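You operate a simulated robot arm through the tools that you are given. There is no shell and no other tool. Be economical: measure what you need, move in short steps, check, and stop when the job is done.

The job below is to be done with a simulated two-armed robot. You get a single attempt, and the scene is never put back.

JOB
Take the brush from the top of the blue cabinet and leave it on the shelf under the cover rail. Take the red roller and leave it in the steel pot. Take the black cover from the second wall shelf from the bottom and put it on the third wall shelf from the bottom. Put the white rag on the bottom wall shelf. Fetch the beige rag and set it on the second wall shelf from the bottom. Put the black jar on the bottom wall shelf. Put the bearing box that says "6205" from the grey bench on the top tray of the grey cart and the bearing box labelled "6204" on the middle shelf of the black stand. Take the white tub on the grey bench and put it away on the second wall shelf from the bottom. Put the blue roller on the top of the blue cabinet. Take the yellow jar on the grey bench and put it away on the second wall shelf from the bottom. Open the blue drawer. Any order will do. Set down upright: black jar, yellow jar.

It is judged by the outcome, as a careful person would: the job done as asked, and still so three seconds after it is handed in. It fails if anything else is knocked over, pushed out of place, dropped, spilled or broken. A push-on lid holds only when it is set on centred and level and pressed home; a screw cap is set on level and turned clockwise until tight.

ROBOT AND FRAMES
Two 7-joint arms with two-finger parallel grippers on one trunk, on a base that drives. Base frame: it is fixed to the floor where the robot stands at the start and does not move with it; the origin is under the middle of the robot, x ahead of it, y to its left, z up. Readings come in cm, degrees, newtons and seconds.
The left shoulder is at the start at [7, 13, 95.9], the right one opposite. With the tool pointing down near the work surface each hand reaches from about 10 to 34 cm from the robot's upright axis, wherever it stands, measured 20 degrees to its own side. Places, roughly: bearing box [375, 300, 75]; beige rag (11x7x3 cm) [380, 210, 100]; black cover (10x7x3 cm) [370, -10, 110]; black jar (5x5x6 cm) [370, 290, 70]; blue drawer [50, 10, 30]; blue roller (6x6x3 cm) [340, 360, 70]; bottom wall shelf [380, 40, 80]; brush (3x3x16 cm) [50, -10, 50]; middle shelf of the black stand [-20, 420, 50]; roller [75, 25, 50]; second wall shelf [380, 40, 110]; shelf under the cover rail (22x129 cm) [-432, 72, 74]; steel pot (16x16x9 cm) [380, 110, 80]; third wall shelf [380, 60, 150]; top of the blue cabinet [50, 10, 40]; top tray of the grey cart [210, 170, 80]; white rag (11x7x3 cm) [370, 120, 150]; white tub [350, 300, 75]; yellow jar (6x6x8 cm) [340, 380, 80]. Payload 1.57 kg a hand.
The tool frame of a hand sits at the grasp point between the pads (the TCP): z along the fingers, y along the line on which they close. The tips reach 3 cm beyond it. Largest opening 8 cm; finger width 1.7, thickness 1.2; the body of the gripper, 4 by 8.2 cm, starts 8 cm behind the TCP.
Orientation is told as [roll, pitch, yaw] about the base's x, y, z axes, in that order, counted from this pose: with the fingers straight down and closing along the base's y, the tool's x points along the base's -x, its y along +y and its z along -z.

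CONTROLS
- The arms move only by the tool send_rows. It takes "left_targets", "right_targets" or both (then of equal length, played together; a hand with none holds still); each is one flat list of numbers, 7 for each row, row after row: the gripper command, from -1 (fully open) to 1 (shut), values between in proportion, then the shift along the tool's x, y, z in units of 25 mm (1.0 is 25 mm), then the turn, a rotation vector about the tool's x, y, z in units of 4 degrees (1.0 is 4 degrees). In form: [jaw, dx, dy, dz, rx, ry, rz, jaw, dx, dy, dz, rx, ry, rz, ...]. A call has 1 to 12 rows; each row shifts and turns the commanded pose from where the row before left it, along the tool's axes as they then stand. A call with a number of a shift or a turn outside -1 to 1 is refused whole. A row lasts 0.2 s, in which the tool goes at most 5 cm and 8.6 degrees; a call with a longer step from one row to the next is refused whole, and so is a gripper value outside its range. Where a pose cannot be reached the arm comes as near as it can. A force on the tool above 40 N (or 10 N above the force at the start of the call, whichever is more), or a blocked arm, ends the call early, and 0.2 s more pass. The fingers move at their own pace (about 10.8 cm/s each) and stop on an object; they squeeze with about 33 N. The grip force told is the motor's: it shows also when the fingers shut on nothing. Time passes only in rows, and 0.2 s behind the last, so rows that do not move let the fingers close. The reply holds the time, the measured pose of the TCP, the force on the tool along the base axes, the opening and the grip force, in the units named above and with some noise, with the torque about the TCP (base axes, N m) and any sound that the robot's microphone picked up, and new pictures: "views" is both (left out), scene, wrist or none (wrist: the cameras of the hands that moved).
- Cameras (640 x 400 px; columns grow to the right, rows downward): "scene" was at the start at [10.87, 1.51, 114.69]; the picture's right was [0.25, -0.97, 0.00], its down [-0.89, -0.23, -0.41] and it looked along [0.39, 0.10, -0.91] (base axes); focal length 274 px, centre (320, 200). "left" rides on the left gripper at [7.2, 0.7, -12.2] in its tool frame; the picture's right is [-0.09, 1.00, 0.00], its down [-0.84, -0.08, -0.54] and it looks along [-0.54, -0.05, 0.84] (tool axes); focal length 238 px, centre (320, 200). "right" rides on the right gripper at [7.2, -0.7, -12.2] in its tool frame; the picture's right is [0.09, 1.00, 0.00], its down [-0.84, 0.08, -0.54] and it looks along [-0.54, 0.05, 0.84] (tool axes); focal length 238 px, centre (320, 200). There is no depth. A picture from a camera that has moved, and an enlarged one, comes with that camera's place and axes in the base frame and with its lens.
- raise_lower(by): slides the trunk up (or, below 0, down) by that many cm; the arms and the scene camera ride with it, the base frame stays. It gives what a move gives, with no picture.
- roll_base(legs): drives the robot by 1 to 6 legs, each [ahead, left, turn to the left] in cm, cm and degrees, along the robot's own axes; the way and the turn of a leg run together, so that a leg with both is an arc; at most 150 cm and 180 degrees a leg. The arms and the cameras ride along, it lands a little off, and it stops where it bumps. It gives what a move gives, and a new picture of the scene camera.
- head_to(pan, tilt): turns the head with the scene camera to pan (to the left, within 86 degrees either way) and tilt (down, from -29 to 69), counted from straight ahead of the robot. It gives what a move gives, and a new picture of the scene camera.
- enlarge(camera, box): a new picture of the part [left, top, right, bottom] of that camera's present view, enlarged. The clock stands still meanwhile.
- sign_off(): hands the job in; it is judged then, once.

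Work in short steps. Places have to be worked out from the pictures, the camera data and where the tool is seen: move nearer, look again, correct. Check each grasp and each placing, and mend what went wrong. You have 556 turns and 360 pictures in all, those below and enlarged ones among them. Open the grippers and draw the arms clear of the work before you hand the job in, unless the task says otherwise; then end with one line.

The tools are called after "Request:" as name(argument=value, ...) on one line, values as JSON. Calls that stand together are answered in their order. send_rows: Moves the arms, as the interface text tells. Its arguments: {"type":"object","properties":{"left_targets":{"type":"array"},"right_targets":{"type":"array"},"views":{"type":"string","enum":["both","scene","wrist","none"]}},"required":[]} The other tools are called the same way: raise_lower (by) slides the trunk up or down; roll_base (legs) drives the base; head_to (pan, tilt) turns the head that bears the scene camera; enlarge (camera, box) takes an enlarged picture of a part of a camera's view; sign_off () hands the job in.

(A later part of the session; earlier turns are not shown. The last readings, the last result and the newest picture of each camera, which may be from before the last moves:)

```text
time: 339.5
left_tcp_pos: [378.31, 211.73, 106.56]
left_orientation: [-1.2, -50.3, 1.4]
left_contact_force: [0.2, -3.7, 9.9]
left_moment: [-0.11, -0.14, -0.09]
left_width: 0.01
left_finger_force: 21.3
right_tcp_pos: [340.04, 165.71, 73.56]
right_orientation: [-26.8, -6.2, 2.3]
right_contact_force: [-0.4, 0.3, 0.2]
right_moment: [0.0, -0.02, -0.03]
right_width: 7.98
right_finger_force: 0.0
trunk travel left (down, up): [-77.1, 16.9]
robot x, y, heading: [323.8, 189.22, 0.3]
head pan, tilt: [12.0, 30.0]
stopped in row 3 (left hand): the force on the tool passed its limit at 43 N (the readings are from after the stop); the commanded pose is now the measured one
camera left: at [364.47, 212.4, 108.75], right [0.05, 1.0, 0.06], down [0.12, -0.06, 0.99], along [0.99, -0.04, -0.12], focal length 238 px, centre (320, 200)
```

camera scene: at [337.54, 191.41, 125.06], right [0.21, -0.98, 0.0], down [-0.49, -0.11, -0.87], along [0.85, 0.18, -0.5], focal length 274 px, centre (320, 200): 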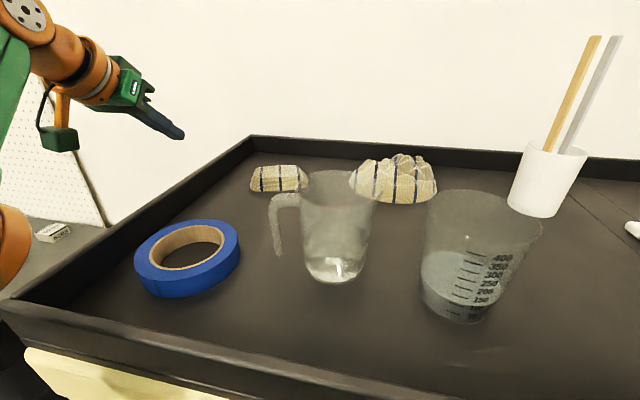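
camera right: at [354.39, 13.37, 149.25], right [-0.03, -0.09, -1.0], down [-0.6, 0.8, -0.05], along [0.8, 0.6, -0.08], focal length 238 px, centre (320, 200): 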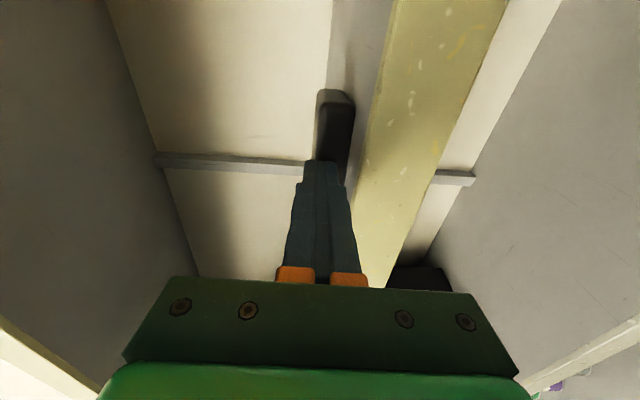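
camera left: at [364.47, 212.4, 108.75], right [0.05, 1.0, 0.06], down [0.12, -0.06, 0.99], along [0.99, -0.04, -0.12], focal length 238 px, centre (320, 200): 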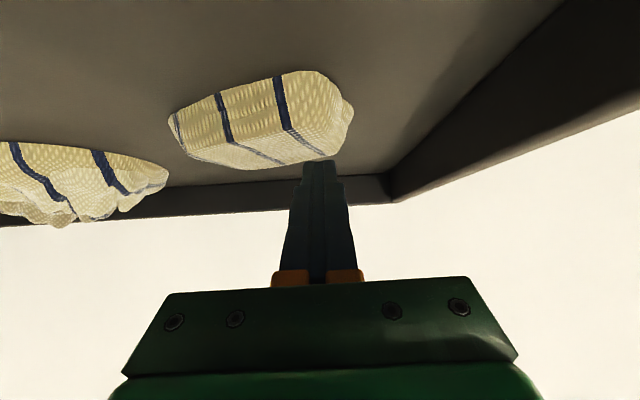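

The rag follows without turning, so I can turn it by pressing with spread fingertips and yawing the hand. I lift, centre over the rag with yaw -20°, fingers 5 cm apart.

Request:
send_rows(left_targets=[-0.25, -0.6, 0, -0.5, 0, 0, 0, -0.25, -0.3, 0, -0.25, 0.77, 0, 0.64, -0.25, 0, -0.3, 0, 0.77, 0, 0.64, -0.25, 0, -0.3, 0, 0.77, 0, 0.64, -0.25, 0, -0.3, 0, 0.77, 0, 0.64, -0.25, 0, -0.2, 0, 0.77, 0, 0.64], views="wrist")

```text
time: 340.9
left_tcp_pos: [378.36, 209.6, 109.19]
left_orientation: [-1.5, -50.2, -18.4]
left_contact_force: [0.0, -0.3, -0.3]
left_moment: [0.0, 0.04, 0.0]
left_width: 5.02
left_finger_force: 0.1
right_tcp_pos: [340.38, 165.88, 73.44]
right_orientation: [-26.9, -6.0, 2.4]
right_contact_force: [0.4, -1.3, -0.1]
right_moment: [-0.02, -0.02, -0.01]
right_width: 8.02
right_finger_force: 0.0
trunk travel left (down, up): [-77.1, 16.9]
robot x, y, heading: [323.57, 189.2, 0.5]
head pan, tilt: [12.0, 30.0]
camera left: at [365.43, 214.84, 111.42], right [0.39, 0.92, 0.05], down [0.09, -0.1, 0.99], along [0.92, -0.38, -0.12], focal length 238 px, centre (320, 200)
```

left: 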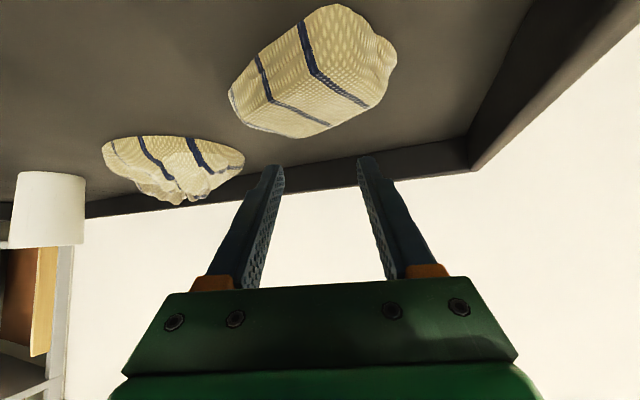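

I shift back 2.7 cm to centre on the rag and press down.

Request:
send_rows(left_targets=[-0.25, 0.35, 0, -0.42, 0, 0, 0, -0.25, 0.35, 0, -0.42, 0, 0, 0, -0.25, 0.33, 0, 0.28, 0, 0, 0, -0.25, 0.33, 0, 0.28, 0, 0, 0, -0.25, 0.2, 0, 0.17, 0, 0, 0], views="wrist")

```text
time: 342.1
left_tcp_pos: [375.56, 210.2, 106.55]
left_orientation: [-1.2, -50.4, -18.5]
left_contact_force: [3.3, 0.4, 8.7]
left_moment: [0.2, -0.3, 0.0]
left_width: 5.16
left_finger_force: 1.1
right_tcp_pos: [340.14, 165.74, 73.51]
right_orientation: [-26.9, -6.0, 2.4]
right_contact_force: [-0.3, 0.4, 0.5]
right_moment: [0.0, 0.04, 0.03]
right_width: 8.04
right_finger_force: 0.1
trunk travel left (down, up): [-77.1, 16.9]
robot x, y, heading: [323.59, 189.86, 0.1]
head pan, tilt: [12.0, 30.0]
camera left: at [362.75, 215.48, 108.76], right [0.39, 0.92, 0.06], down [0.09, -0.1, 0.99], along [0.92, -0.38, -0.12], focal length 238 px, centre (320, 200)
```

left: 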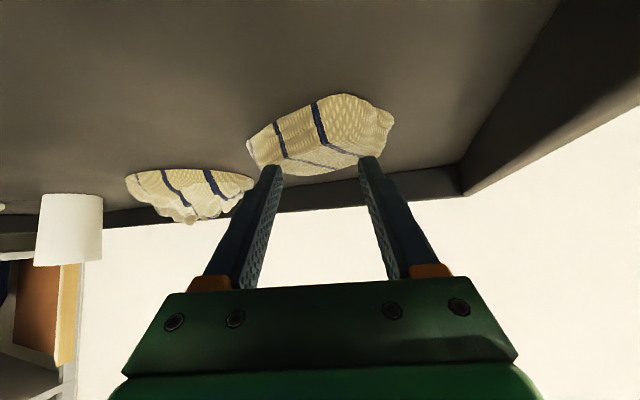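

Now I yaw the hand 40° to the left while pressing.

Request:
send_rows(left_targets=[-0.25, 0.02, -0.04, 0.02, -0.77, 0, -0.64, -0.25, 0.02, -0.04, 0.02, -0.77, 0, -0.64, -0.25, 0.0, -0.04, 0.0, -0.77, 0, -0.64, -0.25, 0.0, -0.04, 0.0, -0.77, 0, -0.64, -0.25, 0.0, -0.04, 0.0, -0.77, 0, -0.64, -0.25, 0.0, -0.04, 0.0, -0.77, 0, -0.64, -0.25, 0.0, -0.04, 0.0, -0.77, 0, -0.64, -0.25, 0.0, -0.04, 0.0, -0.77, 0, -0.64, -0.25, 0.0, -0.04, 0.0, -0.77, 0, -0.64, -0.25, 0.0, -0.04, 0.0, -0.77, 0, -0.64], views="both")

```text
time: 344.3
left_tcp_pos: [375.23, 209.08, 106.61]
left_orientation: [-1.0, -50.1, 21.4]
left_contact_force: [6.5, 1.5, 30.1]
left_moment: [0.78, -0.48, -0.27]
left_width: 4.98
left_finger_force: 0.0
right_tcp_pos: [340.0, 165.57, 73.57]
right_orientation: [-26.8, -6.3, 2.3]
right_contact_force: [-0.1, 0.6, -0.1]
right_moment: [-0.03, 0.0, 0.01]
right_width: 7.98
right_finger_force: 0.0
trunk travel left (down, up): [-77.1, 16.9]
robot x, y, heading: [323.13, 189.58, 0.4]
head pan, tilt: [12.0, 30.0]
camera scene: at [337.02, 191.18, 137.14], right [0.21, -0.98, 0.0], down [-0.48, -0.1, -0.87], along [0.85, 0.19, -0.5], focal length 274 px, centre (320, 200)
camera left: at [362.04, 204.8, 108.79], right [-0.3, 0.95, 0.06], down [0.14, -0.02, 0.99], along [0.94, 0.3, -0.13], focal length 238 px, centre (320, 200)
```

scene: 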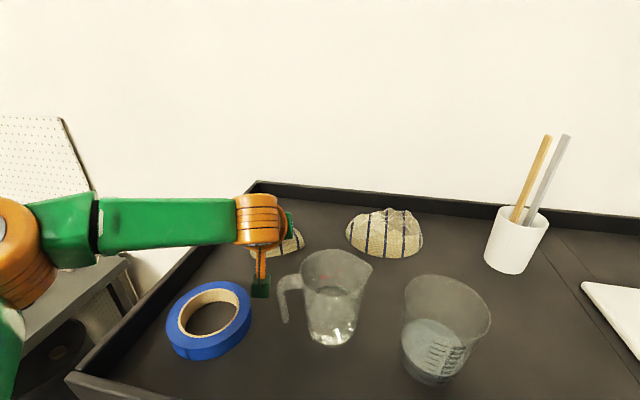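
left: 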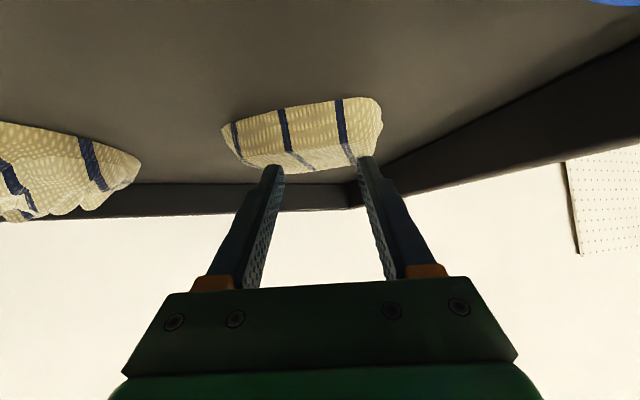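

The rag turned to about 31°. With the hand at yaw ≈-47° its 7 cm width should fit. I lift, open fully, and swing the hand to the left side.

Request:
send_rows(left_targets=[-0.25, -0.61, 0, -0.51, 0, 0, 0, -1, -0.7, 0, -0.6, 0, 0, 0, -1, 0, 0.1, -0.1, 0.77, 0, 0.64, -1, 0, 0.1, -0.1, 0.77, 0, 0.64, -1, 0, 0.1, -0.1, 0.77, 0, 0.64, -1, 0, 0.1, -0.1, 0.77, 0, 0.64, -1, 0, 0.1, -0.1, 0.77, 0, 0.64, -1, 0, 0.1, -0.1, 0.77, 0, 0.64, -1, 0, 0.1, -0.1, 0.77, 0, 0.64, -1, 0, 0.1, -0.1, 0.77, 0, 0.64, -1, 0, 0.1, -0.1, 0.77, 0, 0.64, -1, 0, 0.1, -0.1, 0.77, 0, 0.64], views="none")

Request:
send_rows(left_targets=[-1, 0, 0, -0.1, 0.77, 0, 0.64, -1, 0, 0, -0.1, 0.77, 0, 0.64, -1, 0, 0, -0.1, 0.77, 0, 0.64, -1, 0, 0, -0.1, 0.77, 0, 0.64, -1, 0, 0, -0.1, 0.77, 0, 0.64, -1, 0, 0, -0.1, 0.77, 0, 0.64, -1, 0, 0, -0.1, 0.77, 0, 0.64], views="wrist")

```text
time: 346.9
left_tcp_pos: [373.84, 211.79, 112.13]
left_orientation: [-1.5, -50.2, -18.3]
left_contact_force: [0.1, 0.4, 0.6]
left_moment: [-0.01, 0.01, -0.01]
left_width: 8.0
left_finger_force: 0.0
right_tcp_pos: [340.3, 165.92, 73.41]
right_orientation: [-27.0, -6.0, 2.3]
right_contact_force: [0.5, -0.4, 0.3]
right_moment: [0.01, 0.03, 0.01]
right_width: 8.02
right_finger_force: 0.0
trunk travel left (down, up): [-77.1, 16.9]
robot x, y, heading: [323.61, 189.57, -0.1]
head pan, tilt: [12.0, 30.0]
```

```text
time: 348.5
left_tcp_pos: [372.65, 212.51, 113.17]
left_orientation: [-1.5, -50.6, -46.5]
left_contact_force: [-0.6, 0.7, 0.6]
left_moment: [0.01, 0.04, -0.02]
left_width: 7.98
left_finger_force: 0.1
right_tcp_pos: [340.31, 165.84, 73.37]
right_orientation: [-27.0, -5.9, 2.4]
right_contact_force: [-0.4, 0.5, 0.2]
right_moment: [-0.01, -0.01, -0.02]
right_width: 8.0
right_finger_force: 0.0
trunk travel left (down, up): [-77.1, 16.9]
robot x, y, heading: [323.92, 189.41, 0.4]
head pan, tilt: [12.0, 30.0]
camera left: at [363.78, 223.3, 115.3], right [0.78, 0.63, 0.06], down [0.03, -0.12, 0.99], along [0.63, -0.77, -0.12], focal length 238 px, centre (320, 200)
```

left: 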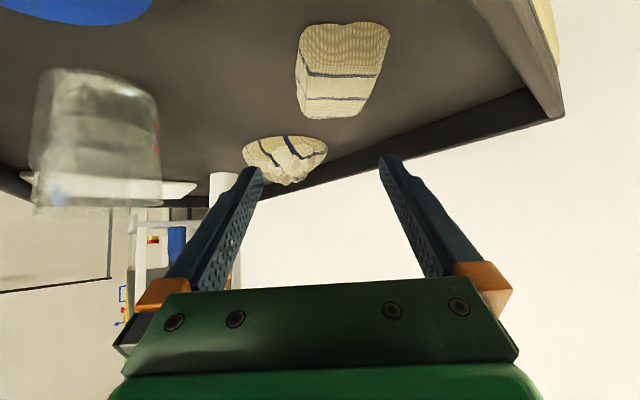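

The view now runs along the rag (axis yaw ≈-55°, width ≈6.9 cm). I yaw 8° more, centre laterally and close in to z≈108.

Request:
send_rows(left_targets=[-1, 0, 0.5, 0, 0.77, 0, 0.64, -1, 0, 0.58, 0, 0.77, 0, 0.64, -1, 0.045, 0, 0.76, 0, 0, 0, -1, 0.045, 0, 0.76, 0, 0, 0, -1, 0.045, 0, 0.76, 0, 0, 0], views="wrist")

```text
time: 349.7
left_tcp_pos: [376.89, 210.56, 109.41]
left_orientation: [-1.3, -50.6, -54.6]
left_contact_force: [-0.3, -0.7, 0.3]
left_moment: [0.01, 0.03, 0.03]
left_width: 8.02
left_finger_force: 0.0
right_tcp_pos: [340.34, 165.79, 73.4]
right_orientation: [-26.9, -6.0, 2.4]
right_contact_force: [-0.2, 0.2, 0.2]
right_moment: [0.0, -0.01, 0.02]
right_width: 7.99
right_finger_force: 0.1
trunk travel left (down, up): [-77.1, 16.9]
robot x, y, heading: [323.57, 189.75, 0.2]
head pan, tilt: [12.0, 30.0]
camera left: at [369.57, 222.42, 111.44], right [0.85, 0.52, 0.06], down [0.01, -0.13, 0.99], along [0.52, -0.85, -0.11], focal length 238 px, centre (320, 200)
```

left: 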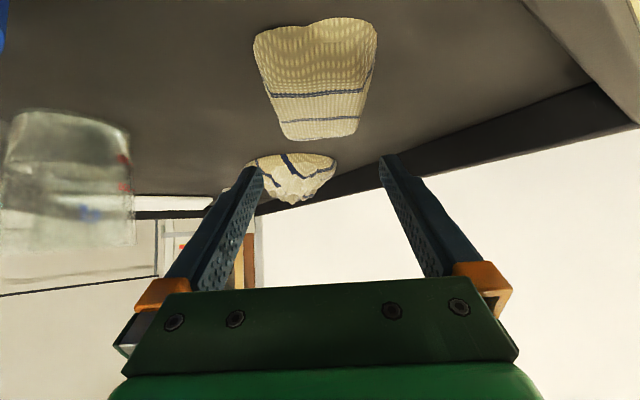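

Centred. I lower to z≈104 with the rag between the fingers.

Request:
send_rows(left_targets=[-1, 0.33, 0, 0.73, 0, 0, 0, -1, 0.33, 0, 0.73, 0, 0, 0, -1, 0.33, 0, 0.73, 0, 0, 0], views="wrist")

```text
time: 350.5
left_tcp_pos: [376.6, 208.76, 106.51]
left_orientation: [0.6, -52.3, -55.1]
left_contact_force: [-5.1, 5.3, 13.2]
left_moment: [0.23, -0.48, 0.22]
left_width: 7.89
left_finger_force: 0.0
left hand out of reach, approached as far as the arm can: row 1, 2, 3
right_tcp_pos: [340.04, 165.85, 73.48]
right_orientation: [-26.9, -6.3, 2.4]
right_contact_force: [0.4, 0.8, -0.2]
right_moment: [0.02, 0.01, 0.0]
right_width: 8.0
right_finger_force: 0.1
trunk travel left (down, up): [-77.1, 16.9]
robot x, y, heading: [324.12, 189.53, 0.4]
head pan, tilt: [12.0, 30.0]
stopped in row 3 (left hand): the force on the tool passed its limit at 50 N (the readings are from after the stop); the commanded pose is now the measured one
camera left: at [369.12, 220.51, 108.19], right [0.84, 0.53, 0.08], down [-0.02, -0.12, 0.99], along [0.54, -0.84, -0.09], focal length 238 px, centre (320, 200)
```

left: 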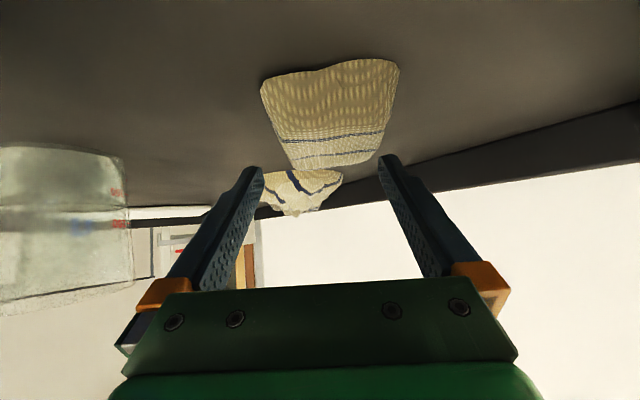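

One finger pressed on the rag's edge because the arm was at its reach limit. I lift, shift the base 6 cm left for reach, and realign.

Request:
send_rows(left_targets=[-1, -0.6, 0, -0.5, 0, 0, 0, -1, -0.6, 0, -0.5, 0, 0, 0], views="none")

Request:
roll_base(legs=[[0, 7, 0]])

```text
time: 351.1
left_tcp_pos: [376.88, 208.74, 110.01]
left_orientation: [0.1, -51.8, -54.9]
left_contact_force: [-0.1, 0.1, 0.3]
left_moment: [0.0, -0.01, 0.04]
left_width: 8.0
left_finger_force: 0.1
right_tcp_pos: [340.22, 165.77, 73.55]
right_orientation: [-27.0, -6.1, 2.4]
right_contact_force: [1.0, 0.2, -0.1]
right_moment: [0.0, 0.01, -0.01]
right_width: 8.03
right_finger_force: 0.0
trunk travel left (down, up): [-77.1, 16.9]
robot x, y, heading: [323.71, 189.6, 0.2]
head pan, tilt: [12.0, 30.0]
```

```text
time: 352.0
left_tcp_pos: [374.82, 213.25, 109.73]
left_orientation: [-0.1, -51.6, -52.1]
left_contact_force: [1.8, 0.6, -0.5]
left_moment: [-0.02, 0.02, -0.05]
left_width: 7.99
left_finger_force: 0.1
right_tcp_pos: [340.12, 169.09, 73.2]
right_orientation: [-26.8, -5.7, 5.0]
right_contact_force: [0.3, -0.8, 0.1]
right_moment: [0.02, 0.01, -0.02]
right_width: 8.01
right_finger_force: 0.1
trunk travel left (down, up): [-77.1, 16.9]
robot x, y, heading: [322.4, 192.07, 3.3]
head pan, tilt: [12.0, 30.0]
stopped in leg 1: the robot was blocked; the commanded pose is now the measured one
camera scene: at [336.49, 194.3, 136.99], right [0.26, -0.97, 0.0], down [-0.49, -0.13, -0.86], along [0.83, 0.22, -0.5], focal length 274 px, centre (320, 200)
```

scene: 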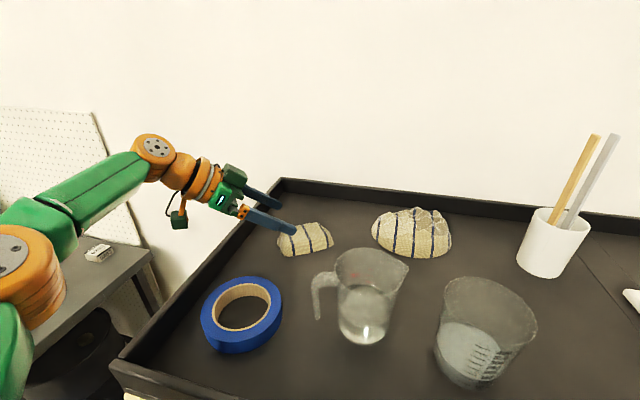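

The base met something at low left (probably the red floor lever), so I undo that nudge, and instead use a hand yaw of about -44°, which needs less reach.

Request:
roll_base(legs=[[-0.5, -1, -3.1]])

Request:
send_rows(left_targets=[-1, 0, 0, -0.2, -0.77, 0, -0.64, -1, 0, 0, 0, -0.77, 0, -0.64, -1, 0, 0, 0, -0.6, 0, -0.5], views="wrist")

```text
time: 352.8
left_tcp_pos: [374.89, 210.21, 109.96]
left_orientation: [0.0, -51.9, -55.3]
left_contact_force: [-0.6, 0.0, -0.3]
left_moment: [0.0, 0.0, -0.02]
left_width: 7.98
left_finger_force: 0.0
right_tcp_pos: [338.05, 167.59, 73.41]
right_orientation: [-27.2, -5.9, 2.0]
right_contact_force: [0.3, 0.2, 1.4]
right_moment: [-0.03, 0.02, 0.0]
right_width: 8.02
right_finger_force: 0.1
trunk travel left (down, up): [-77.1, 16.9]
robot x, y, heading: [321.89, 191.27, -0.2]
head pan, tilt: [12.0, 30.0]
camera scene: at [335.42, 193.46, 137.06], right [0.21, -0.98, 0.0], down [-0.49, -0.11, -0.87], along [0.85, 0.18, -0.5], focal length 274 px, centre (320, 200)
```

scene: 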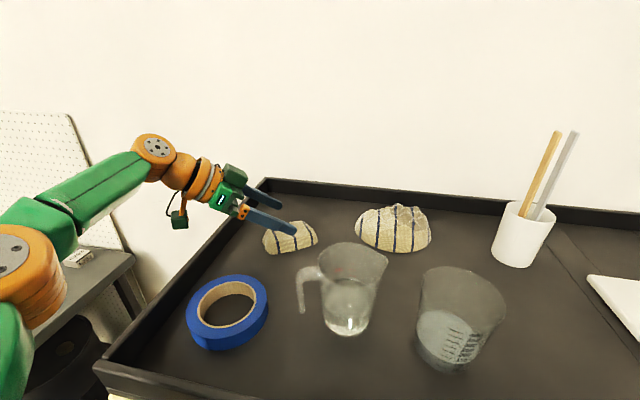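

```text
time: 353.6
left_tcp_pos: [374.67, 210.18, 110.38]
left_orientation: [-0.3, -51.7, -43.8]
left_contact_force: [0.5, -0.3, 0.1]
left_moment: [0.03, 0.02, 0.01]
left_width: 8.01
left_finger_force: 0.1
right_tcp_pos: [337.98, 167.39, 73.45]
right_orientation: [-27.0, -6.0, 2.0]
right_contact_force: [0.8, 0.0, 0.3]
right_moment: [0.01, -0.01, 0.02]
right_width: 8.0
right_finger_force: 0.1
trunk travel left (down, up): [-77.1, 16.9]
robot x, y, heading: [321.72, 191.14, -0.1]
head pan, tilt: [12.0, 30.0]
camera left: at [365.24, 220.35, 112.13], right [0.73, 0.68, 0.07], down [0.01, -0.12, 0.99], along [0.68, -0.73, -0.1], focal length 238 px, centre (320, 200)
```

left: 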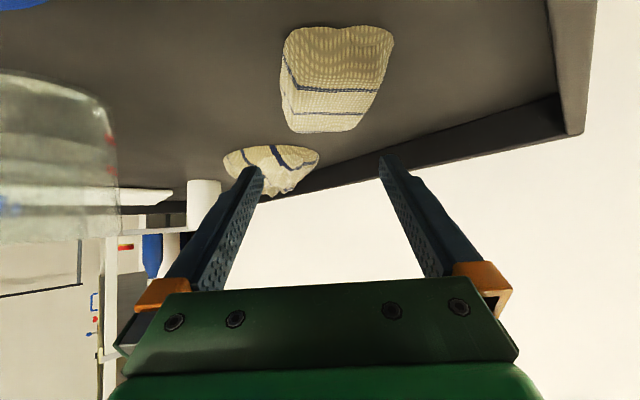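

Request:
send_rows(left_targets=[-1, 0.01, 0.2, 0.63, 0, 0, 0, -1, 0.01, 0.2, 0.63, 0, 0, 0, -1, 0.01, 0.2, 0.63, 0, 0, 0], views="wrist")

```text
time: 354.4
left_tcp_pos: [378.46, 208.57, 107.24]
left_orientation: [-0.4, -51.8, -43.8]
left_contact_force: [0.0, 0.0, -0.3]
left_moment: [0.02, 0.0, 0.0]
left_width: 7.99
left_finger_force: 0.0
right_tcp_pos: [338.01, 167.34, 73.51]
right_orientation: [-27.0, -6.0, 2.1]
right_contact_force: [0.2, 0.5, 0.2]
right_moment: [-0.01, -0.03, -0.03]
right_width: 7.98
right_finger_force: 0.0
trunk travel left (down, up): [-77.1, 16.9]
robot x, y, heading: [321.4, 191.34, 0.2]
head pan, tilt: [12.0, 30.0]
camera left: at [368.95, 218.8, 109.14], right [0.73, 0.68, 0.07], down [0.02, -0.12, 0.99], along [0.68, -0.73, -0.1], focal length 238 px, centre (320, 200)
```

left: 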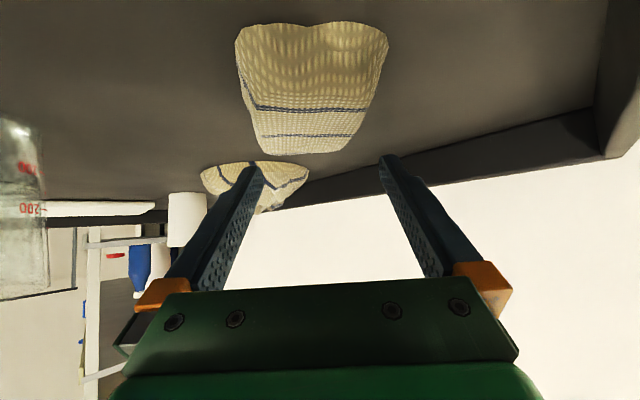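

Request:
send_rows(left_targets=[-1, 0, -0.26, 0, 0, 0, 0, -1, 0.35, 0, 0.27, 0, 0, 0, -1, 0.35, 0, 0.27, 0, 0, 0, -1, 0.3, 0, 0.24, 0, 0, 0], views="wrist")

```text
time: 355.4
left_tcp_pos: [377.87, 208.18, 105.11]
left_orientation: [1.0, -52.5, -45.0]
left_contact_force: [-1.7, -1.2, 8.1]
left_moment: [0.97, 0.83, 0.56]
left_width: 7.99
left_finger_force: 0.1
right_tcp_pos: [337.88, 167.25, 73.48]
right_orientation: [-26.9, -6.3, 1.8]
right_contact_force: [0.2, 0.1, -0.1]
right_moment: [0.02, -0.02, -0.01]
right_width: 8.01
right_finger_force: 0.1
trunk travel left (down, up): [-77.1, 16.9]
robot x, y, heading: [321.27, 191.26, -0.4]
head pan, tilt: [12.0, 30.0]
stopped in row 4 (left hand): the force on the tool passed its limit at 49 N (the readings are from after the stop); the commanded pose is now the measured one
camera left: at [368.35, 218.27, 106.86], right [0.73, 0.68, 0.08], down [0.0, -0.12, 0.99], along [0.68, -0.73, -0.09], focal length 238 px, centre (320, 200)
```

left: 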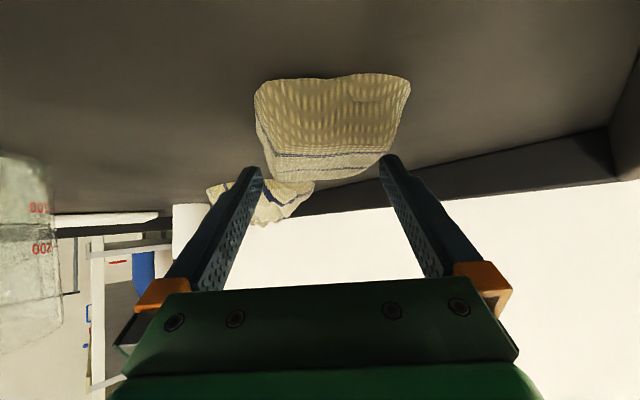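

The right-hand finger caught the rag's edge. I lift slightly, shift 0.8 cm that way and lower again.

Request:
send_rows(left_targets=[-1, -0.45, 0, -0.35, 0, 0, 0, -1, -0.1, 0.32, 0, 0, 0, 0, -1, 0.35, 0, 0.27, 0, 0, 0, -1, 0.3, 0, 0.22, 0, 0, 0], views="wrist")

```text
time: 356.4
left_tcp_pos: [378.46, 208.63, 105.39]
left_orientation: [2.1, -52.8, -45.6]
left_contact_force: [0.9, -2.7, 8.5]
left_moment: [1.06, 1.05, 0.32]
left_width: 8.0
left_finger_force: 0.1
left hand out of reach, approached as far as the arm can: row 4
right_tcp_pos: [337.89, 167.2, 73.52]
right_orientation: [-26.9, -6.1, 1.9]
right_contact_force: [0.0, -0.1, -0.5]
right_moment: [0.01, 0.0, 0.04]
right_width: 7.98
right_finger_force: 0.0
trunk travel left (down, up): [-77.1, 16.9]
robot x, y, heading: [321.55, 191.29, -0.3]
head pan, tilt: [12.0, 30.0]
stopped in row 4 (left hand): the force on the tool passed its limit at 41 N (the readings are from after the stop); the commanded pose is now the measured one
camera left: at [368.89, 218.66, 106.98], right [0.73, 0.68, 0.1], down [-0.02, -0.12, 0.99], along [0.68, -0.73, -0.08], focal length 238 px, centre (320, 200)
```

left: 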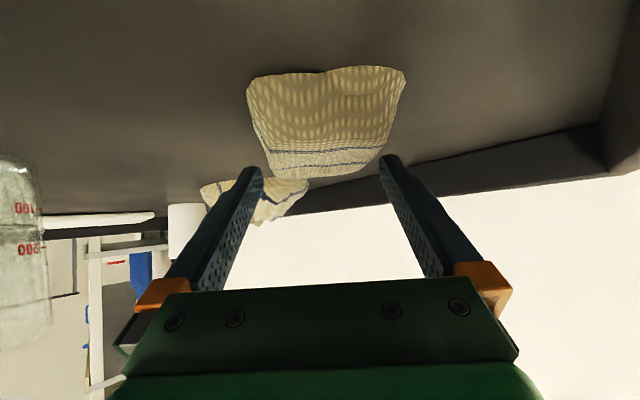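

The reaction torque shows it's the hand's camera housing touching the tray rim/tape, not the rag. I lift, steepen the pitch to about -38° and drive 2.5 cm closer for reach.

Request:
send_rows(left_targets=[-1, -0.7, 0, -0.55, 0, 0, 0, -1, -0.7, 0, -0.55, 0, 0, 0], views="none")

Request:
roll_base(legs=[[2.5, 0, 0.3]])

Request:
raise_lower(by=5)

Request:
send_rows(left_targets=[-1, 0, 0, 0, 0, 1, 0, -1, 0, 0, 0, 0, 1, 0, -1, 0, 0, 0, 0, 1, 0, -1, 0, 0, 0.2, 0, 0.5, 0], views="wrist")

```text
time: 357.1
left_tcp_pos: [378.44, 208.56, 109.51]
left_orientation: [1.9, -52.7, -45.4]
left_contact_force: [-0.9, 0.5, 0.2]
left_moment: [0.01, -0.02, 0.0]
left_width: 7.98
left_finger_force: 0.0
right_tcp_pos: [338.02, 167.29, 73.49]
right_orientation: [-27.0, -6.1, 1.9]
right_contact_force: [-0.2, -0.4, 0.7]
right_moment: [0.04, -0.07, 0.04]
right_width: 8.0
right_finger_force: 0.0
trunk travel left (down, up): [-77.1, 16.9]
robot x, y, heading: [321.29, 190.79, -0.2]
head pan, tilt: [12.0, 30.0]
```

```text
time: 358.0
left_tcp_pos: [379.94, 209.31, 109.46]
left_orientation: [1.8, -52.5, -44.5]
left_contact_force: [0.0, -1.0, -0.3]
left_moment: [-0.02, -0.01, -0.02]
left_width: 8.01
left_finger_force: 0.1
right_tcp_pos: [340.15, 167.35, 73.56]
right_orientation: [-27.0, -5.9, 2.8]
right_contact_force: [0.2, 0.6, 1.0]
right_moment: [-0.01, 0.02, 0.01]
right_width: 8.0
right_finger_force: 0.1
trunk travel left (down, up): [-77.1, 16.9]
robot x, y, heading: [322.95, 190.91, 0.9]
head pan, tilt: [12.0, 30.0]
stopped in leg 1: the robot was blocked; the commanded pose is now the measured one
camera scene: at [337.26, 193.09, 137.05], right [0.22, -0.98, 0.0], down [-0.49, -0.11, -0.87], along [0.84, 0.19, -0.5], focal length 274 px, centre (320, 200)
```

scene: 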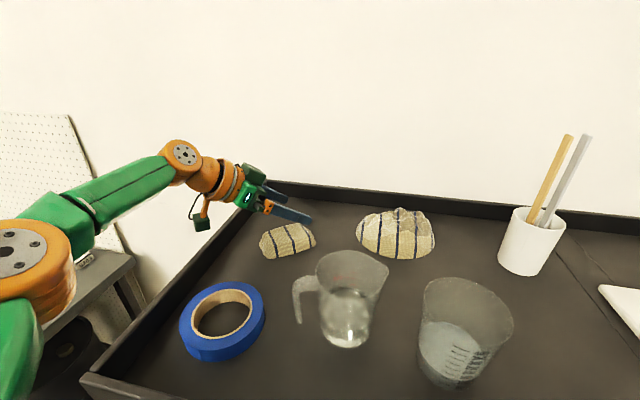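

```text
time: 358.9
left_tcp_pos: [379.86, 209.32, 114.54]
left_orientation: [1.8, -52.6, -44.5]
left_contact_force: [-0.1, 0.5, 0.0]
left_moment: [-0.02, 0.0, 0.02]
left_width: 8.0
left_finger_force: 0.0
right_tcp_pos: [340.04, 167.48, 78.57]
right_orientation: [-27.0, -6.0, 2.9]
right_contact_force: [0.1, 0.8, 0.0]
right_moment: [0.02, 0.0, 0.01]
right_width: 8.02
right_finger_force: 0.0
trunk travel left (down, up): [-82.1, 11.9]
robot x, y, heading: [323.29, 190.62, 0.4]
head pan, tilt: [12.0, 30.0]
```

```text
time: 359.9
left_tcp_pos: [377.38, 209.23, 113.64]
left_orientation: [1.4, -38.7, -44.0]
left_contact_force: [0.2, 0.0, -0.4]
left_moment: [-0.01, 0.0, -0.03]
left_width: 8.0
left_finger_force: 0.1
left hand out of reach, approached as far as the arm can: row 2, 3, 4
right_tcp_pos: [340.06, 167.43, 78.56]
right_orientation: [-27.0, -6.2, 2.8]
right_contact_force: [-0.9, 0.4, 0.2]
right_moment: [0.02, 0.0, -0.02]
right_width: 8.02
right_finger_force: 0.0
trunk travel left (down, up): [-82.1, 11.9]
robot x, y, heading: [323.24, 191.25, 0.9]
head pan, tilt: [12.0, 30.0]
camera left: at [368.27, 218.66, 118.54], right [0.73, 0.68, 0.08], down [0.16, -0.28, 0.94], along [0.66, -0.68, -0.32], focal length 238 px, centre (320, 200)
```

left: 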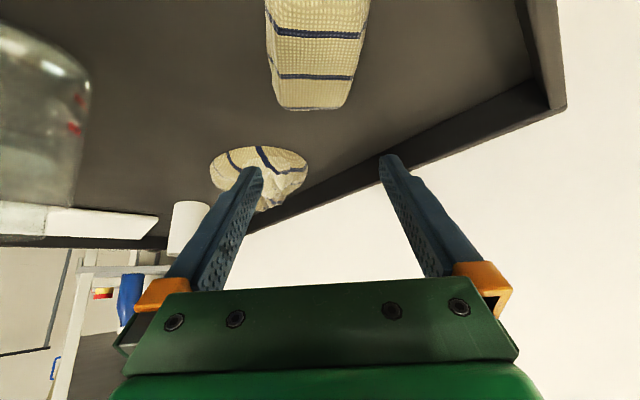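

Request:
send_rows(left_targets=[-1, 0.5, 0, 0.8, 0, 0, 0, -1, 0.52, 0, 0.79, 0, 0, 0, -1, 0.52, 0, 0.79, 0, 0, 0], views="wrist")

```text
time: 360.7
left_tcp_pos: [377.9, 208.99, 106.57]
left_orientation: [1.4, -38.9, -43.9]
left_contact_force: [0.1, -1.1, 0.3]
left_moment: [-0.02, -0.03, 0.03]
left_width: 7.98
left_finger_force: 0.1
right_tcp_pos: [340.04, 167.35, 78.42]
right_orientation: [-27.0, -6.0, 2.8]
right_contact_force: [0.0, -0.3, 0.3]
right_moment: [0.01, 0.01, 0.02]
right_width: 8.0
right_finger_force: 0.1
trunk travel left (down, up): [-82.1, 11.9]
robot x, y, heading: [323.1, 191.04, 0.7]
head pan, tilt: [12.0, 30.0]
camera left: at [368.73, 218.39, 111.43], right [0.73, 0.68, 0.08], down [0.16, -0.28, 0.95], along [0.66, -0.68, -0.32], focal length 238 px, centre (320, 200)
```

left: 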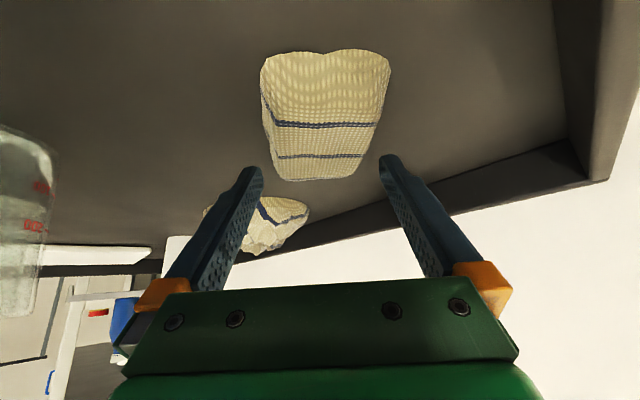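

Now well aligned. I lower the last 2.4 cm, slightly back.

Request:
send_rows(left_targets=[-1, 0.46, 0, 0.25, 0, 0, 0, -1, 0.46, 0, 0.25, 0, 0, 0], views="none")

Request:
send_rows(left_targets=[0, 0, 0, 0, 0, 0, 0, 1, 0, 0, 0, 0, 0, 0, 1, 0, 0, 0, 0, 0, 0], views="wrist")

```text
time: 361.3
left_tcp_pos: [377.39, 209.37, 104.7]
left_orientation: [1.8, -39.2, -44.1]
left_contact_force: [9.1, -0.3, 24.6]
left_moment: [-0.94, 0.15, 0.29]
left_width: 7.47
left_finger_force: 0.0
right_tcp_pos: [339.85, 167.13, 78.47]
right_orientation: [-26.8, -6.2, 2.6]
right_contact_force: [-0.3, -0.2, 0.8]
right_moment: [-0.01, 0.0, 0.02]
right_width: 8.0
right_finger_force: 0.1
trunk travel left (down, up): [-82.1, 11.9]
robot x, y, heading: [322.97, 190.77, 0.9]
head pan, tilt: [12.0, 30.0]
```

```text
time: 362.0
left_tcp_pos: [377.11, 209.31, 104.57]
left_orientation: [1.5, -39.5, -44.1]
left_contact_force: [-2.8, -5.7, 10.3]
left_moment: [-0.51, 0.33, 0.0]
left_width: 7.02
left_finger_force: 32.6
right_tcp_pos: [339.76, 167.27, 78.39]
right_orientation: [-27.1, -6.2, 2.8]
right_contact_force: [0.5, 0.6, -0.6]
right_moment: [-0.02, -0.03, 0.0]
right_width: 8.02
right_finger_force: 0.0
trunk travel left (down, up): [-82.1, 11.9]
robot x, y, heading: [323.26, 190.82, 0.5]
head pan, tilt: [12.0, 30.0]
stopped in row 3 (left hand): the force on the tool passed its limit at 41 N (the readings are from after the stop); the commanded pose is now the measured one
camera left: at [367.94, 218.69, 109.41], right [0.73, 0.68, 0.08], down [0.15, -0.28, 0.95], along [0.67, -0.68, -0.31], focal length 238 px, centre (320, 200)
```

left: 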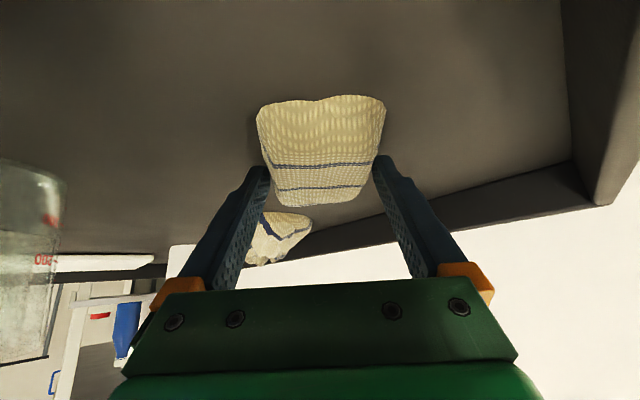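

Gripped at 7.0 cm. I lift 9 cm and check.

Request:
raise_lower(by=9)

Request:
send_rows(left_targets=[1, 0, 0, 0, 0, 0, 0], views="wrist")

```text
time: 363.2
left_tcp_pos: [377.49, 209.55, 113.37]
left_orientation: [1.5, -39.0, -43.9]
left_contact_force: [-0.5, -0.4, -0.2]
left_moment: [0.01, 0.0, -0.01]
left_width: 6.98
left_finger_force: 33.1
right_tcp_pos: [340.01, 167.34, 87.5]
right_orientation: [-27.0, -6.0, 2.7]
right_contact_force: [0.6, 0.0, 0.2]
right_moment: [0.01, -0.02, 0.04]
right_width: 8.02
right_finger_force: 0.2
trunk travel left (down, up): [-91.1, 2.9]
robot x, y, heading: [323.29, 190.65, 0.6]
head pan, tilt: [12.0, 30.0]
```

```text
time: 363.6
left_tcp_pos: [377.42, 209.53, 113.35]
left_orientation: [1.5, -39.1, -44.0]
left_contact_force: [-0.2, 0.1, -1.1]
left_moment: [-0.04, 0.0, -0.03]
left_width: 6.94
left_finger_force: 33.2
right_tcp_pos: [340.11, 167.41, 87.44]
right_orientation: [-27.0, -6.0, 2.7]
right_contact_force: [-0.5, -0.5, -0.3]
right_moment: [0.03, 0.02, 0.03]
right_width: 7.98
right_finger_force: 0.1
trunk travel left (down, up): [-91.1, 2.9]
robot x, y, heading: [322.79, 191.2, 0.8]
head pan, tilt: [12.0, 30.0]
camera left: at [368.28, 219.0, 118.14], right [0.73, 0.68, 0.08], down [0.16, -0.28, 0.95], along [0.66, -0.68, -0.31], focal length 238 px, centre (320, 200)
```

left: 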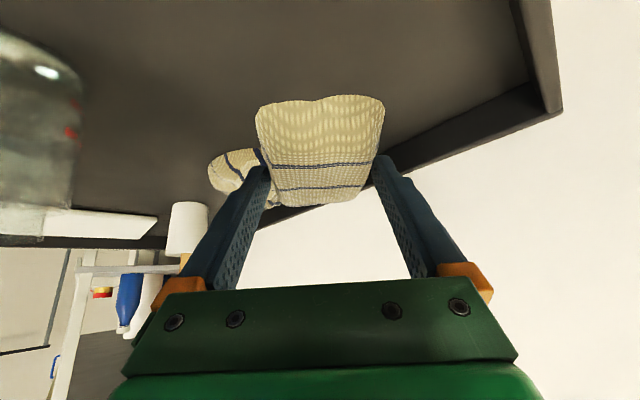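

The rag is held. I back away, yaw the hand straight, and drive to the shelf region at y≈22.

Request:
roll_base(legs=[[-35, 0, -0.7]])

Request:
send_rows(left_targets=[1, 0, 0, 0, -0.63, 0, -0.78, 1, 0, 0, 0, -0.63, 0, -0.78, 1, 0, 0, 0, -0.63, 0, -0.78, 1, 0, 0, 0, -0.63, 0, -0.78, 1, 0, 0, 0, -0.63, 0, -0.78, 1, 0, 0, 0, -0.63, 0, -0.78, 1, 0, 0, 0, -0.63, 0, -0.78, 1, 0, 0, 0, -0.63, 0, -0.78, 1, 0, 0, 0, -0.63, 0, -0.78, 1, 0, 0, 0, -0.63, 0, -0.78, 1, 0, 0, 0, -0.63, 0, -0.78], views="none")

Request:
roll_base(legs=[[0, -95, 0], [0, -93, 0]])

Request:
head_to(pan=10, tilt=25)

```text
time: 365.9
left_tcp_pos: [342.79, 208.88, 113.17]
left_orientation: [1.4, -39.0, -44.2]
left_contact_force: [-0.4, 0.0, -0.7]
left_moment: [0.02, 0.0, -0.01]
left_width: 6.86
left_finger_force: 33.7
right_tcp_pos: [305.1, 167.0, 87.41]
right_orientation: [-27.1, -6.0, 2.3]
right_contact_force: [0.7, 0.2, 0.0]
right_moment: [0.01, 0.0, 0.0]
right_width: 8.03
right_finger_force: 0.0
trunk travel left (down, up): [-91.1, 2.9]
robot x, y, heading: [288.3, 190.37, 0.4]
head pan, tilt: [12.0, 30.0]
camera scene: at [302.5, 192.68, 151.03], right [0.21, -0.98, 0.0], down [-0.49, -0.11, -0.86], along [0.84, 0.18, -0.5], focal length 274 px, centre (320, 200)
```

scene: 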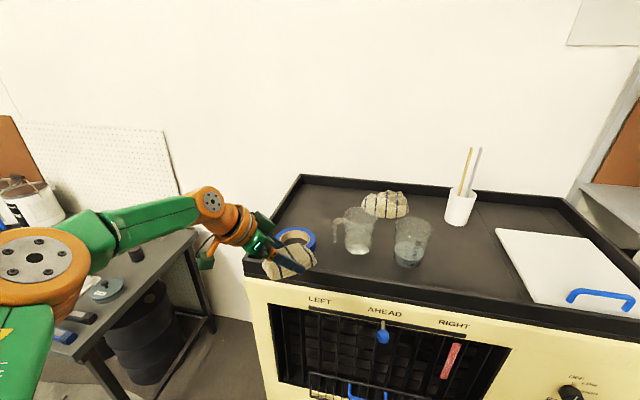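

```text
time: 368.3
left_tcp_pos: [342.59, 208.7, 113.26]
left_orientation: [0.9, -39.8, 0.2]
left_contact_force: [0.7, 0.4, -0.2]
left_moment: [0.0, -0.02, 0.02]
left_width: 6.75
left_finger_force: 32.7
right_tcp_pos: [304.97, 167.0, 87.47]
right_orientation: [-27.0, -6.0, 2.3]
right_contact_force: [0.9, 0.9, -1.0]
right_moment: [-0.05, 0.04, -0.02]
right_width: 7.97
right_finger_force: 0.0
trunk travel left (down, up): [-91.1, 2.9]
robot x, y, heading: [288.09, 190.66, 0.1]
head pan, tilt: [12.0, 30.0]
```

```text
time: 377.8
left_tcp_pos: [342.26, 19.96, 113.29]
left_orientation: [0.8, -39.9, -0.1]
left_contact_force: [0.8, -0.2, 0.8]
left_moment: [0.0, -0.01, 0.01]
left_width: 6.6
left_finger_force: 33.0
right_tcp_pos: [304.27, -21.76, 87.49]
right_orientation: [-27.1, -6.1, 2.0]
right_contact_force: [-0.4, -0.1, -0.5]
right_moment: [-0.01, -0.04, 0.0]
right_width: 7.99
right_finger_force: 0.0
trunk travel left (down, up): [-91.1, 2.9]
robot x, y, heading: [287.6, 1.97, 0.1]
head pan, tilt: [12.0, 30.0]
camera scene: at [301.7, 4.04, 151.06], right [0.21, -0.98, 0.0], down [-0.49, -0.1, -0.87], along [0.85, 0.18, -0.5], focal length 274 px, centre (320, 200)
```

scene: 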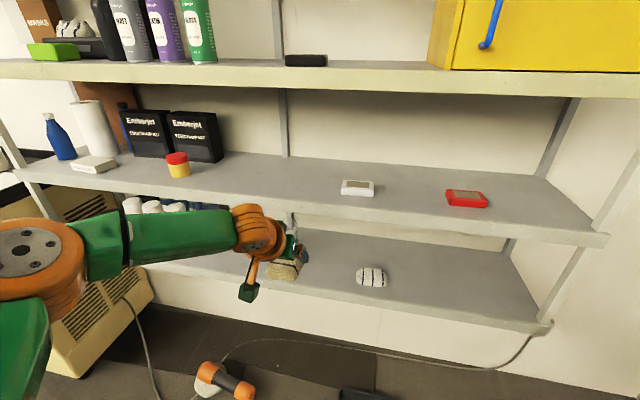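

```text
time: 378.4
left_tcp_pos: [342.18, 19.66, 113.34]
left_orientation: [0.9, -39.9, -0.1]
left_contact_force: [-0.5, -0.7, -0.9]
left_moment: [-0.01, 0.0, 0.01]
left_width: 6.59
left_finger_force: 33.2
right_tcp_pos: [304.21, -21.76, 87.47]
right_orientation: [-26.9, -6.0, 2.0]
right_contact_force: [-0.4, 0.4, -0.6]
right_moment: [0.01, 0.01, -0.02]
right_width: 7.99
right_finger_force: 0.1
trunk travel left (down, up): [-91.1, 2.9]
robot x, y, heading: [287.98, 2.11, 0.2]
head pan, tilt: [10.0, 25.0]
camera scene: at [301.92, 3.66, 151.85], right [0.17, -0.98, 0.0], down [-0.42, -0.07, -0.91], along [0.89, 0.16, -0.42], focal length 274 px, centre (320, 200)
```

scene: 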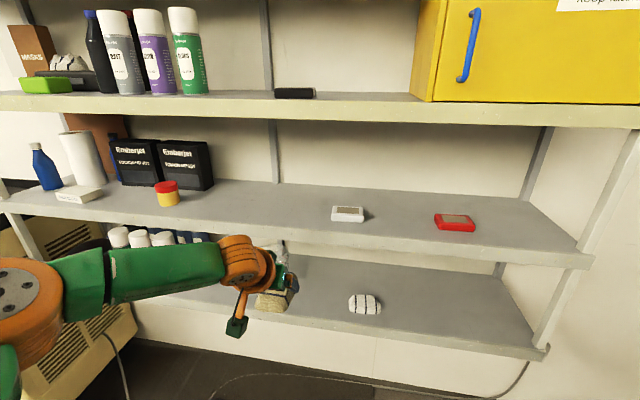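

The grip is creeping slowly on the rag's sloped sides, so I move promptly: raise, drive in 30 cm over shelf two.

Request:
raise_lower(by=2.7)

Request:
send_rows(left_targets=[1, -0.55, 0, -0.65, 0, 0, 0, 1, -0.55, 0, -0.65, 0, 0, 0], views="none")

Request:
roll_base(legs=[[30, 1.5, 0]])

Request:
send_rows(left_targets=[1, 0, 0, 0, 0, 0, 0], views="wrist")

```text
time: 379.1
left_tcp_pos: [342.19, 19.87, 115.97]
left_orientation: [1.0, -39.9, -0.1]
left_contact_force: [0.6, 0.3, -0.9]
left_moment: [0.0, -0.05, -0.01]
left_width: 6.58
left_finger_force: 32.9
right_tcp_pos: [304.16, -21.86, 90.17]
right_orientation: [-27.0, -6.0, 2.1]
right_contact_force: [1.1, -0.8, 1.1]
right_moment: [-0.01, 0.0, 0.0]
right_width: 8.01
right_finger_force: 0.1
trunk travel left (down, up): [-93.8, 0.2]
robot x, y, heading: [287.67, 2.07, 0.1]
head pan, tilt: [10.0, 25.0]
```

```text
time: 379.7
left_tcp_pos: [342.34, 19.87, 120.18]
left_orientation: [0.9, -39.9, -0.2]
left_contact_force: [0.3, -0.6, -1.2]
left_moment: [-0.02, -0.01, 0.0]
left_width: 6.59
left_finger_force: 33.2
right_tcp_pos: [304.13, -21.9, 90.18]
right_orientation: [-27.0, -6.0, 1.9]
right_contact_force: [0.1, -0.6, -0.1]
right_moment: [0.0, 0.06, -0.01]
right_width: 8.01
right_finger_force: 0.1
trunk travel left (down, up): [-93.8, 0.2]
robot x, y, heading: [288.14, 2.23, -0.0]
head pan, tilt: [10.0, 25.0]
```

```text
time: 381.8
left_tcp_pos: [372.09, 21.71, 120.39]
left_orientation: [0.9, -39.9, 0.2]
left_contact_force: [0.5, 0.1, -0.5]
left_moment: [0.03, -0.01, -0.01]
left_width: 6.62
left_finger_force: 32.8
right_tcp_pos: [334.15, -20.07, 90.24]
right_orientation: [-27.1, -6.0, 2.2]
right_contact_force: [0.3, -0.1, 0.4]
right_moment: [-0.02, -0.05, 0.06]
right_width: 8.0
right_finger_force: 0.0
trunk travel left (down, up): [-93.8, 0.2]
robot x, y, heading: [317.67, 3.35, 0.2]
head pan, tilt: [10.0, 25.0]
camera scene: at [331.55, 5.26, 154.59], right [0.18, -0.98, 0.0], down [-0.41, -0.08, -0.91], along [0.89, 0.16, -0.42], focal length 274 px, centre (320, 200)
```

scene: 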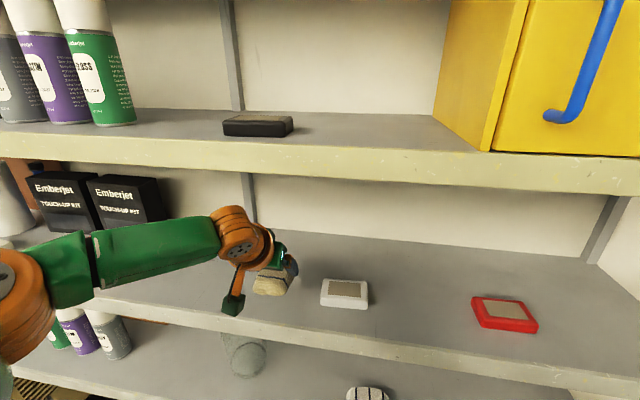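

```text
time: 382.2
left_tcp_pos: [372.44, 21.77, 120.18]
left_orientation: [0.9, -39.8, 0.1]
left_contact_force: [-0.6, -0.3, -0.6]
left_moment: [-0.01, -0.01, 0.01]
left_width: 6.6
left_finger_force: 33.3
right_tcp_pos: [334.48, -20.2, 90.11]
right_orientation: [-27.1, -6.0, 2.4]
right_contact_force: [-0.2, -0.2, 0.2]
right_moment: [0.02, -0.02, -0.01]
right_width: 8.02
right_finger_force: 0.0
trunk travel left (down, up): [-93.8, 0.2]
robot x, y, heading: [318.07, 4.08, 0.4]
head pan, tilt: [10.0, 25.0]
camera left: at [359.1, 22.13, 124.82], right [0.06, 1.0, 0.07], down [0.3, -0.08, 0.95], along [0.95, -0.03, -0.3], focal length 238 px, centre (320, 200)
```

left: 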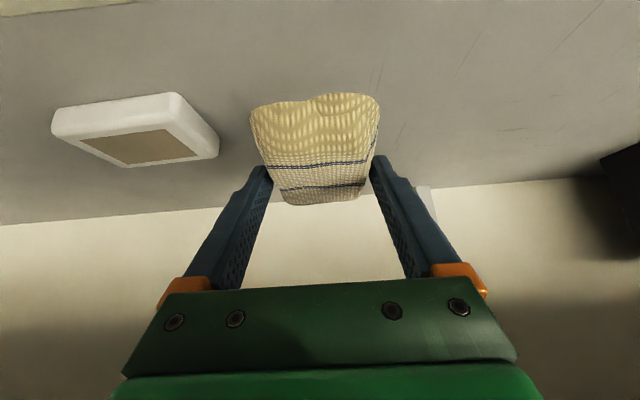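

Over free shelf. I lower until contact.

Request:
send_rows(left_targets=[1, 0.26, 0, 0.31, 0, 0, 0, 1, 0.26, 0, 0.31, 0, 0, 0, 1, 0.18, 0, 0.21, 0, 0, 0, 1, 0.1, 0, 0.12, 0, 0, 0, 1, 0.1, 0, 0.12, 0, 0, 0], views="none")

```text
time: 383.4
left_tcp_pos: [372.21, 21.81, 116.7]
left_orientation: [0.7, -39.9, 0.2]
left_contact_force: [-0.2, 0.2, -0.7]
left_moment: [-0.02, -0.02, 0.01]
left_width: 6.58
left_finger_force: 33.3
right_tcp_pos: [334.39, -20.12, 90.11]
right_orientation: [-27.0, -6.0, 2.2]
right_contact_force: [-0.3, -0.3, -0.4]
right_moment: [0.0, 0.02, 0.01]
right_width: 8.0
right_finger_force: 0.1
trunk travel left (down, up): [-93.8, 0.2]
robot x, y, heading: [317.67, 3.84, 0.4]
head pan, tilt: [10.0, 25.0]
```

Request:
send_rows(left_targets=[1, 0.08, 0, 0.1, 0, 0, 0, 1, 0.08, 0, 0.1, 0, 0, 0, 1, 0.08, 0, 0.1, 0, 0, 0], views="wrist")

```text
time: 384.2
left_tcp_pos: [372.37, 21.81, 115.79]
left_orientation: [0.9, -39.9, 0.2]
left_contact_force: [0.2, 0.7, 0.2]
left_moment: [-0.02, 0.02, 0.04]
left_width: 6.6
left_finger_force: 32.9
right_tcp_pos: [334.3, -20.1, 90.11]
right_orientation: [-27.0, -5.9, 2.3]
right_contact_force: [-0.1, 0.1, 1.1]
right_moment: [-0.01, 0.0, -0.01]
right_width: 8.02
right_finger_force: 0.1
trunk travel left (down, up): [-93.8, 0.2]
robot x, y, heading: [317.61, 3.49, 0.4]
head pan, tilt: [10.0, 25.0]
camera left: at [359.11, 22.15, 120.45], right [0.06, 1.0, 0.07], down [0.3, -0.08, 0.95], along [0.95, -0.03, -0.3], focal length 238 px, centre (320, 200)
```

left: 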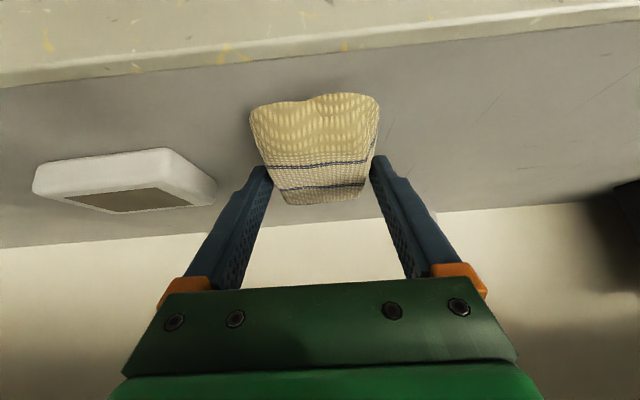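

Request:
send_rows(left_targets=[1, 0.07, 0, 0.08, 0, 0, 0, 1, 0.07, 0, 0.08, 0, 0, 0, 1, 0.05, 0, 0.06, 0, 0, 0], views="none")

```text
time: 385.0
left_tcp_pos: [372.29, 21.77, 115.06]
left_orientation: [0.8, -39.8, 0.2]
left_contact_force: [1.3, -0.4, 1.7]
left_moment: [-0.02, 0.08, 0.03]
left_width: 6.57
left_finger_force: 32.9
right_tcp_pos: [334.31, -20.21, 90.13]
right_orientation: [-26.9, -5.9, 2.2]
right_contact_force: [0.3, 0.1, -0.3]
right_moment: [0.01, 0.0, 0.0]
right_width: 8.0
right_finger_force: 0.0
trunk travel left (down, up): [-93.8, 0.2]
robot x, y, heading: [317.74, 3.49, 0.3]
head pan, tilt: [10.0, 25.0]
```

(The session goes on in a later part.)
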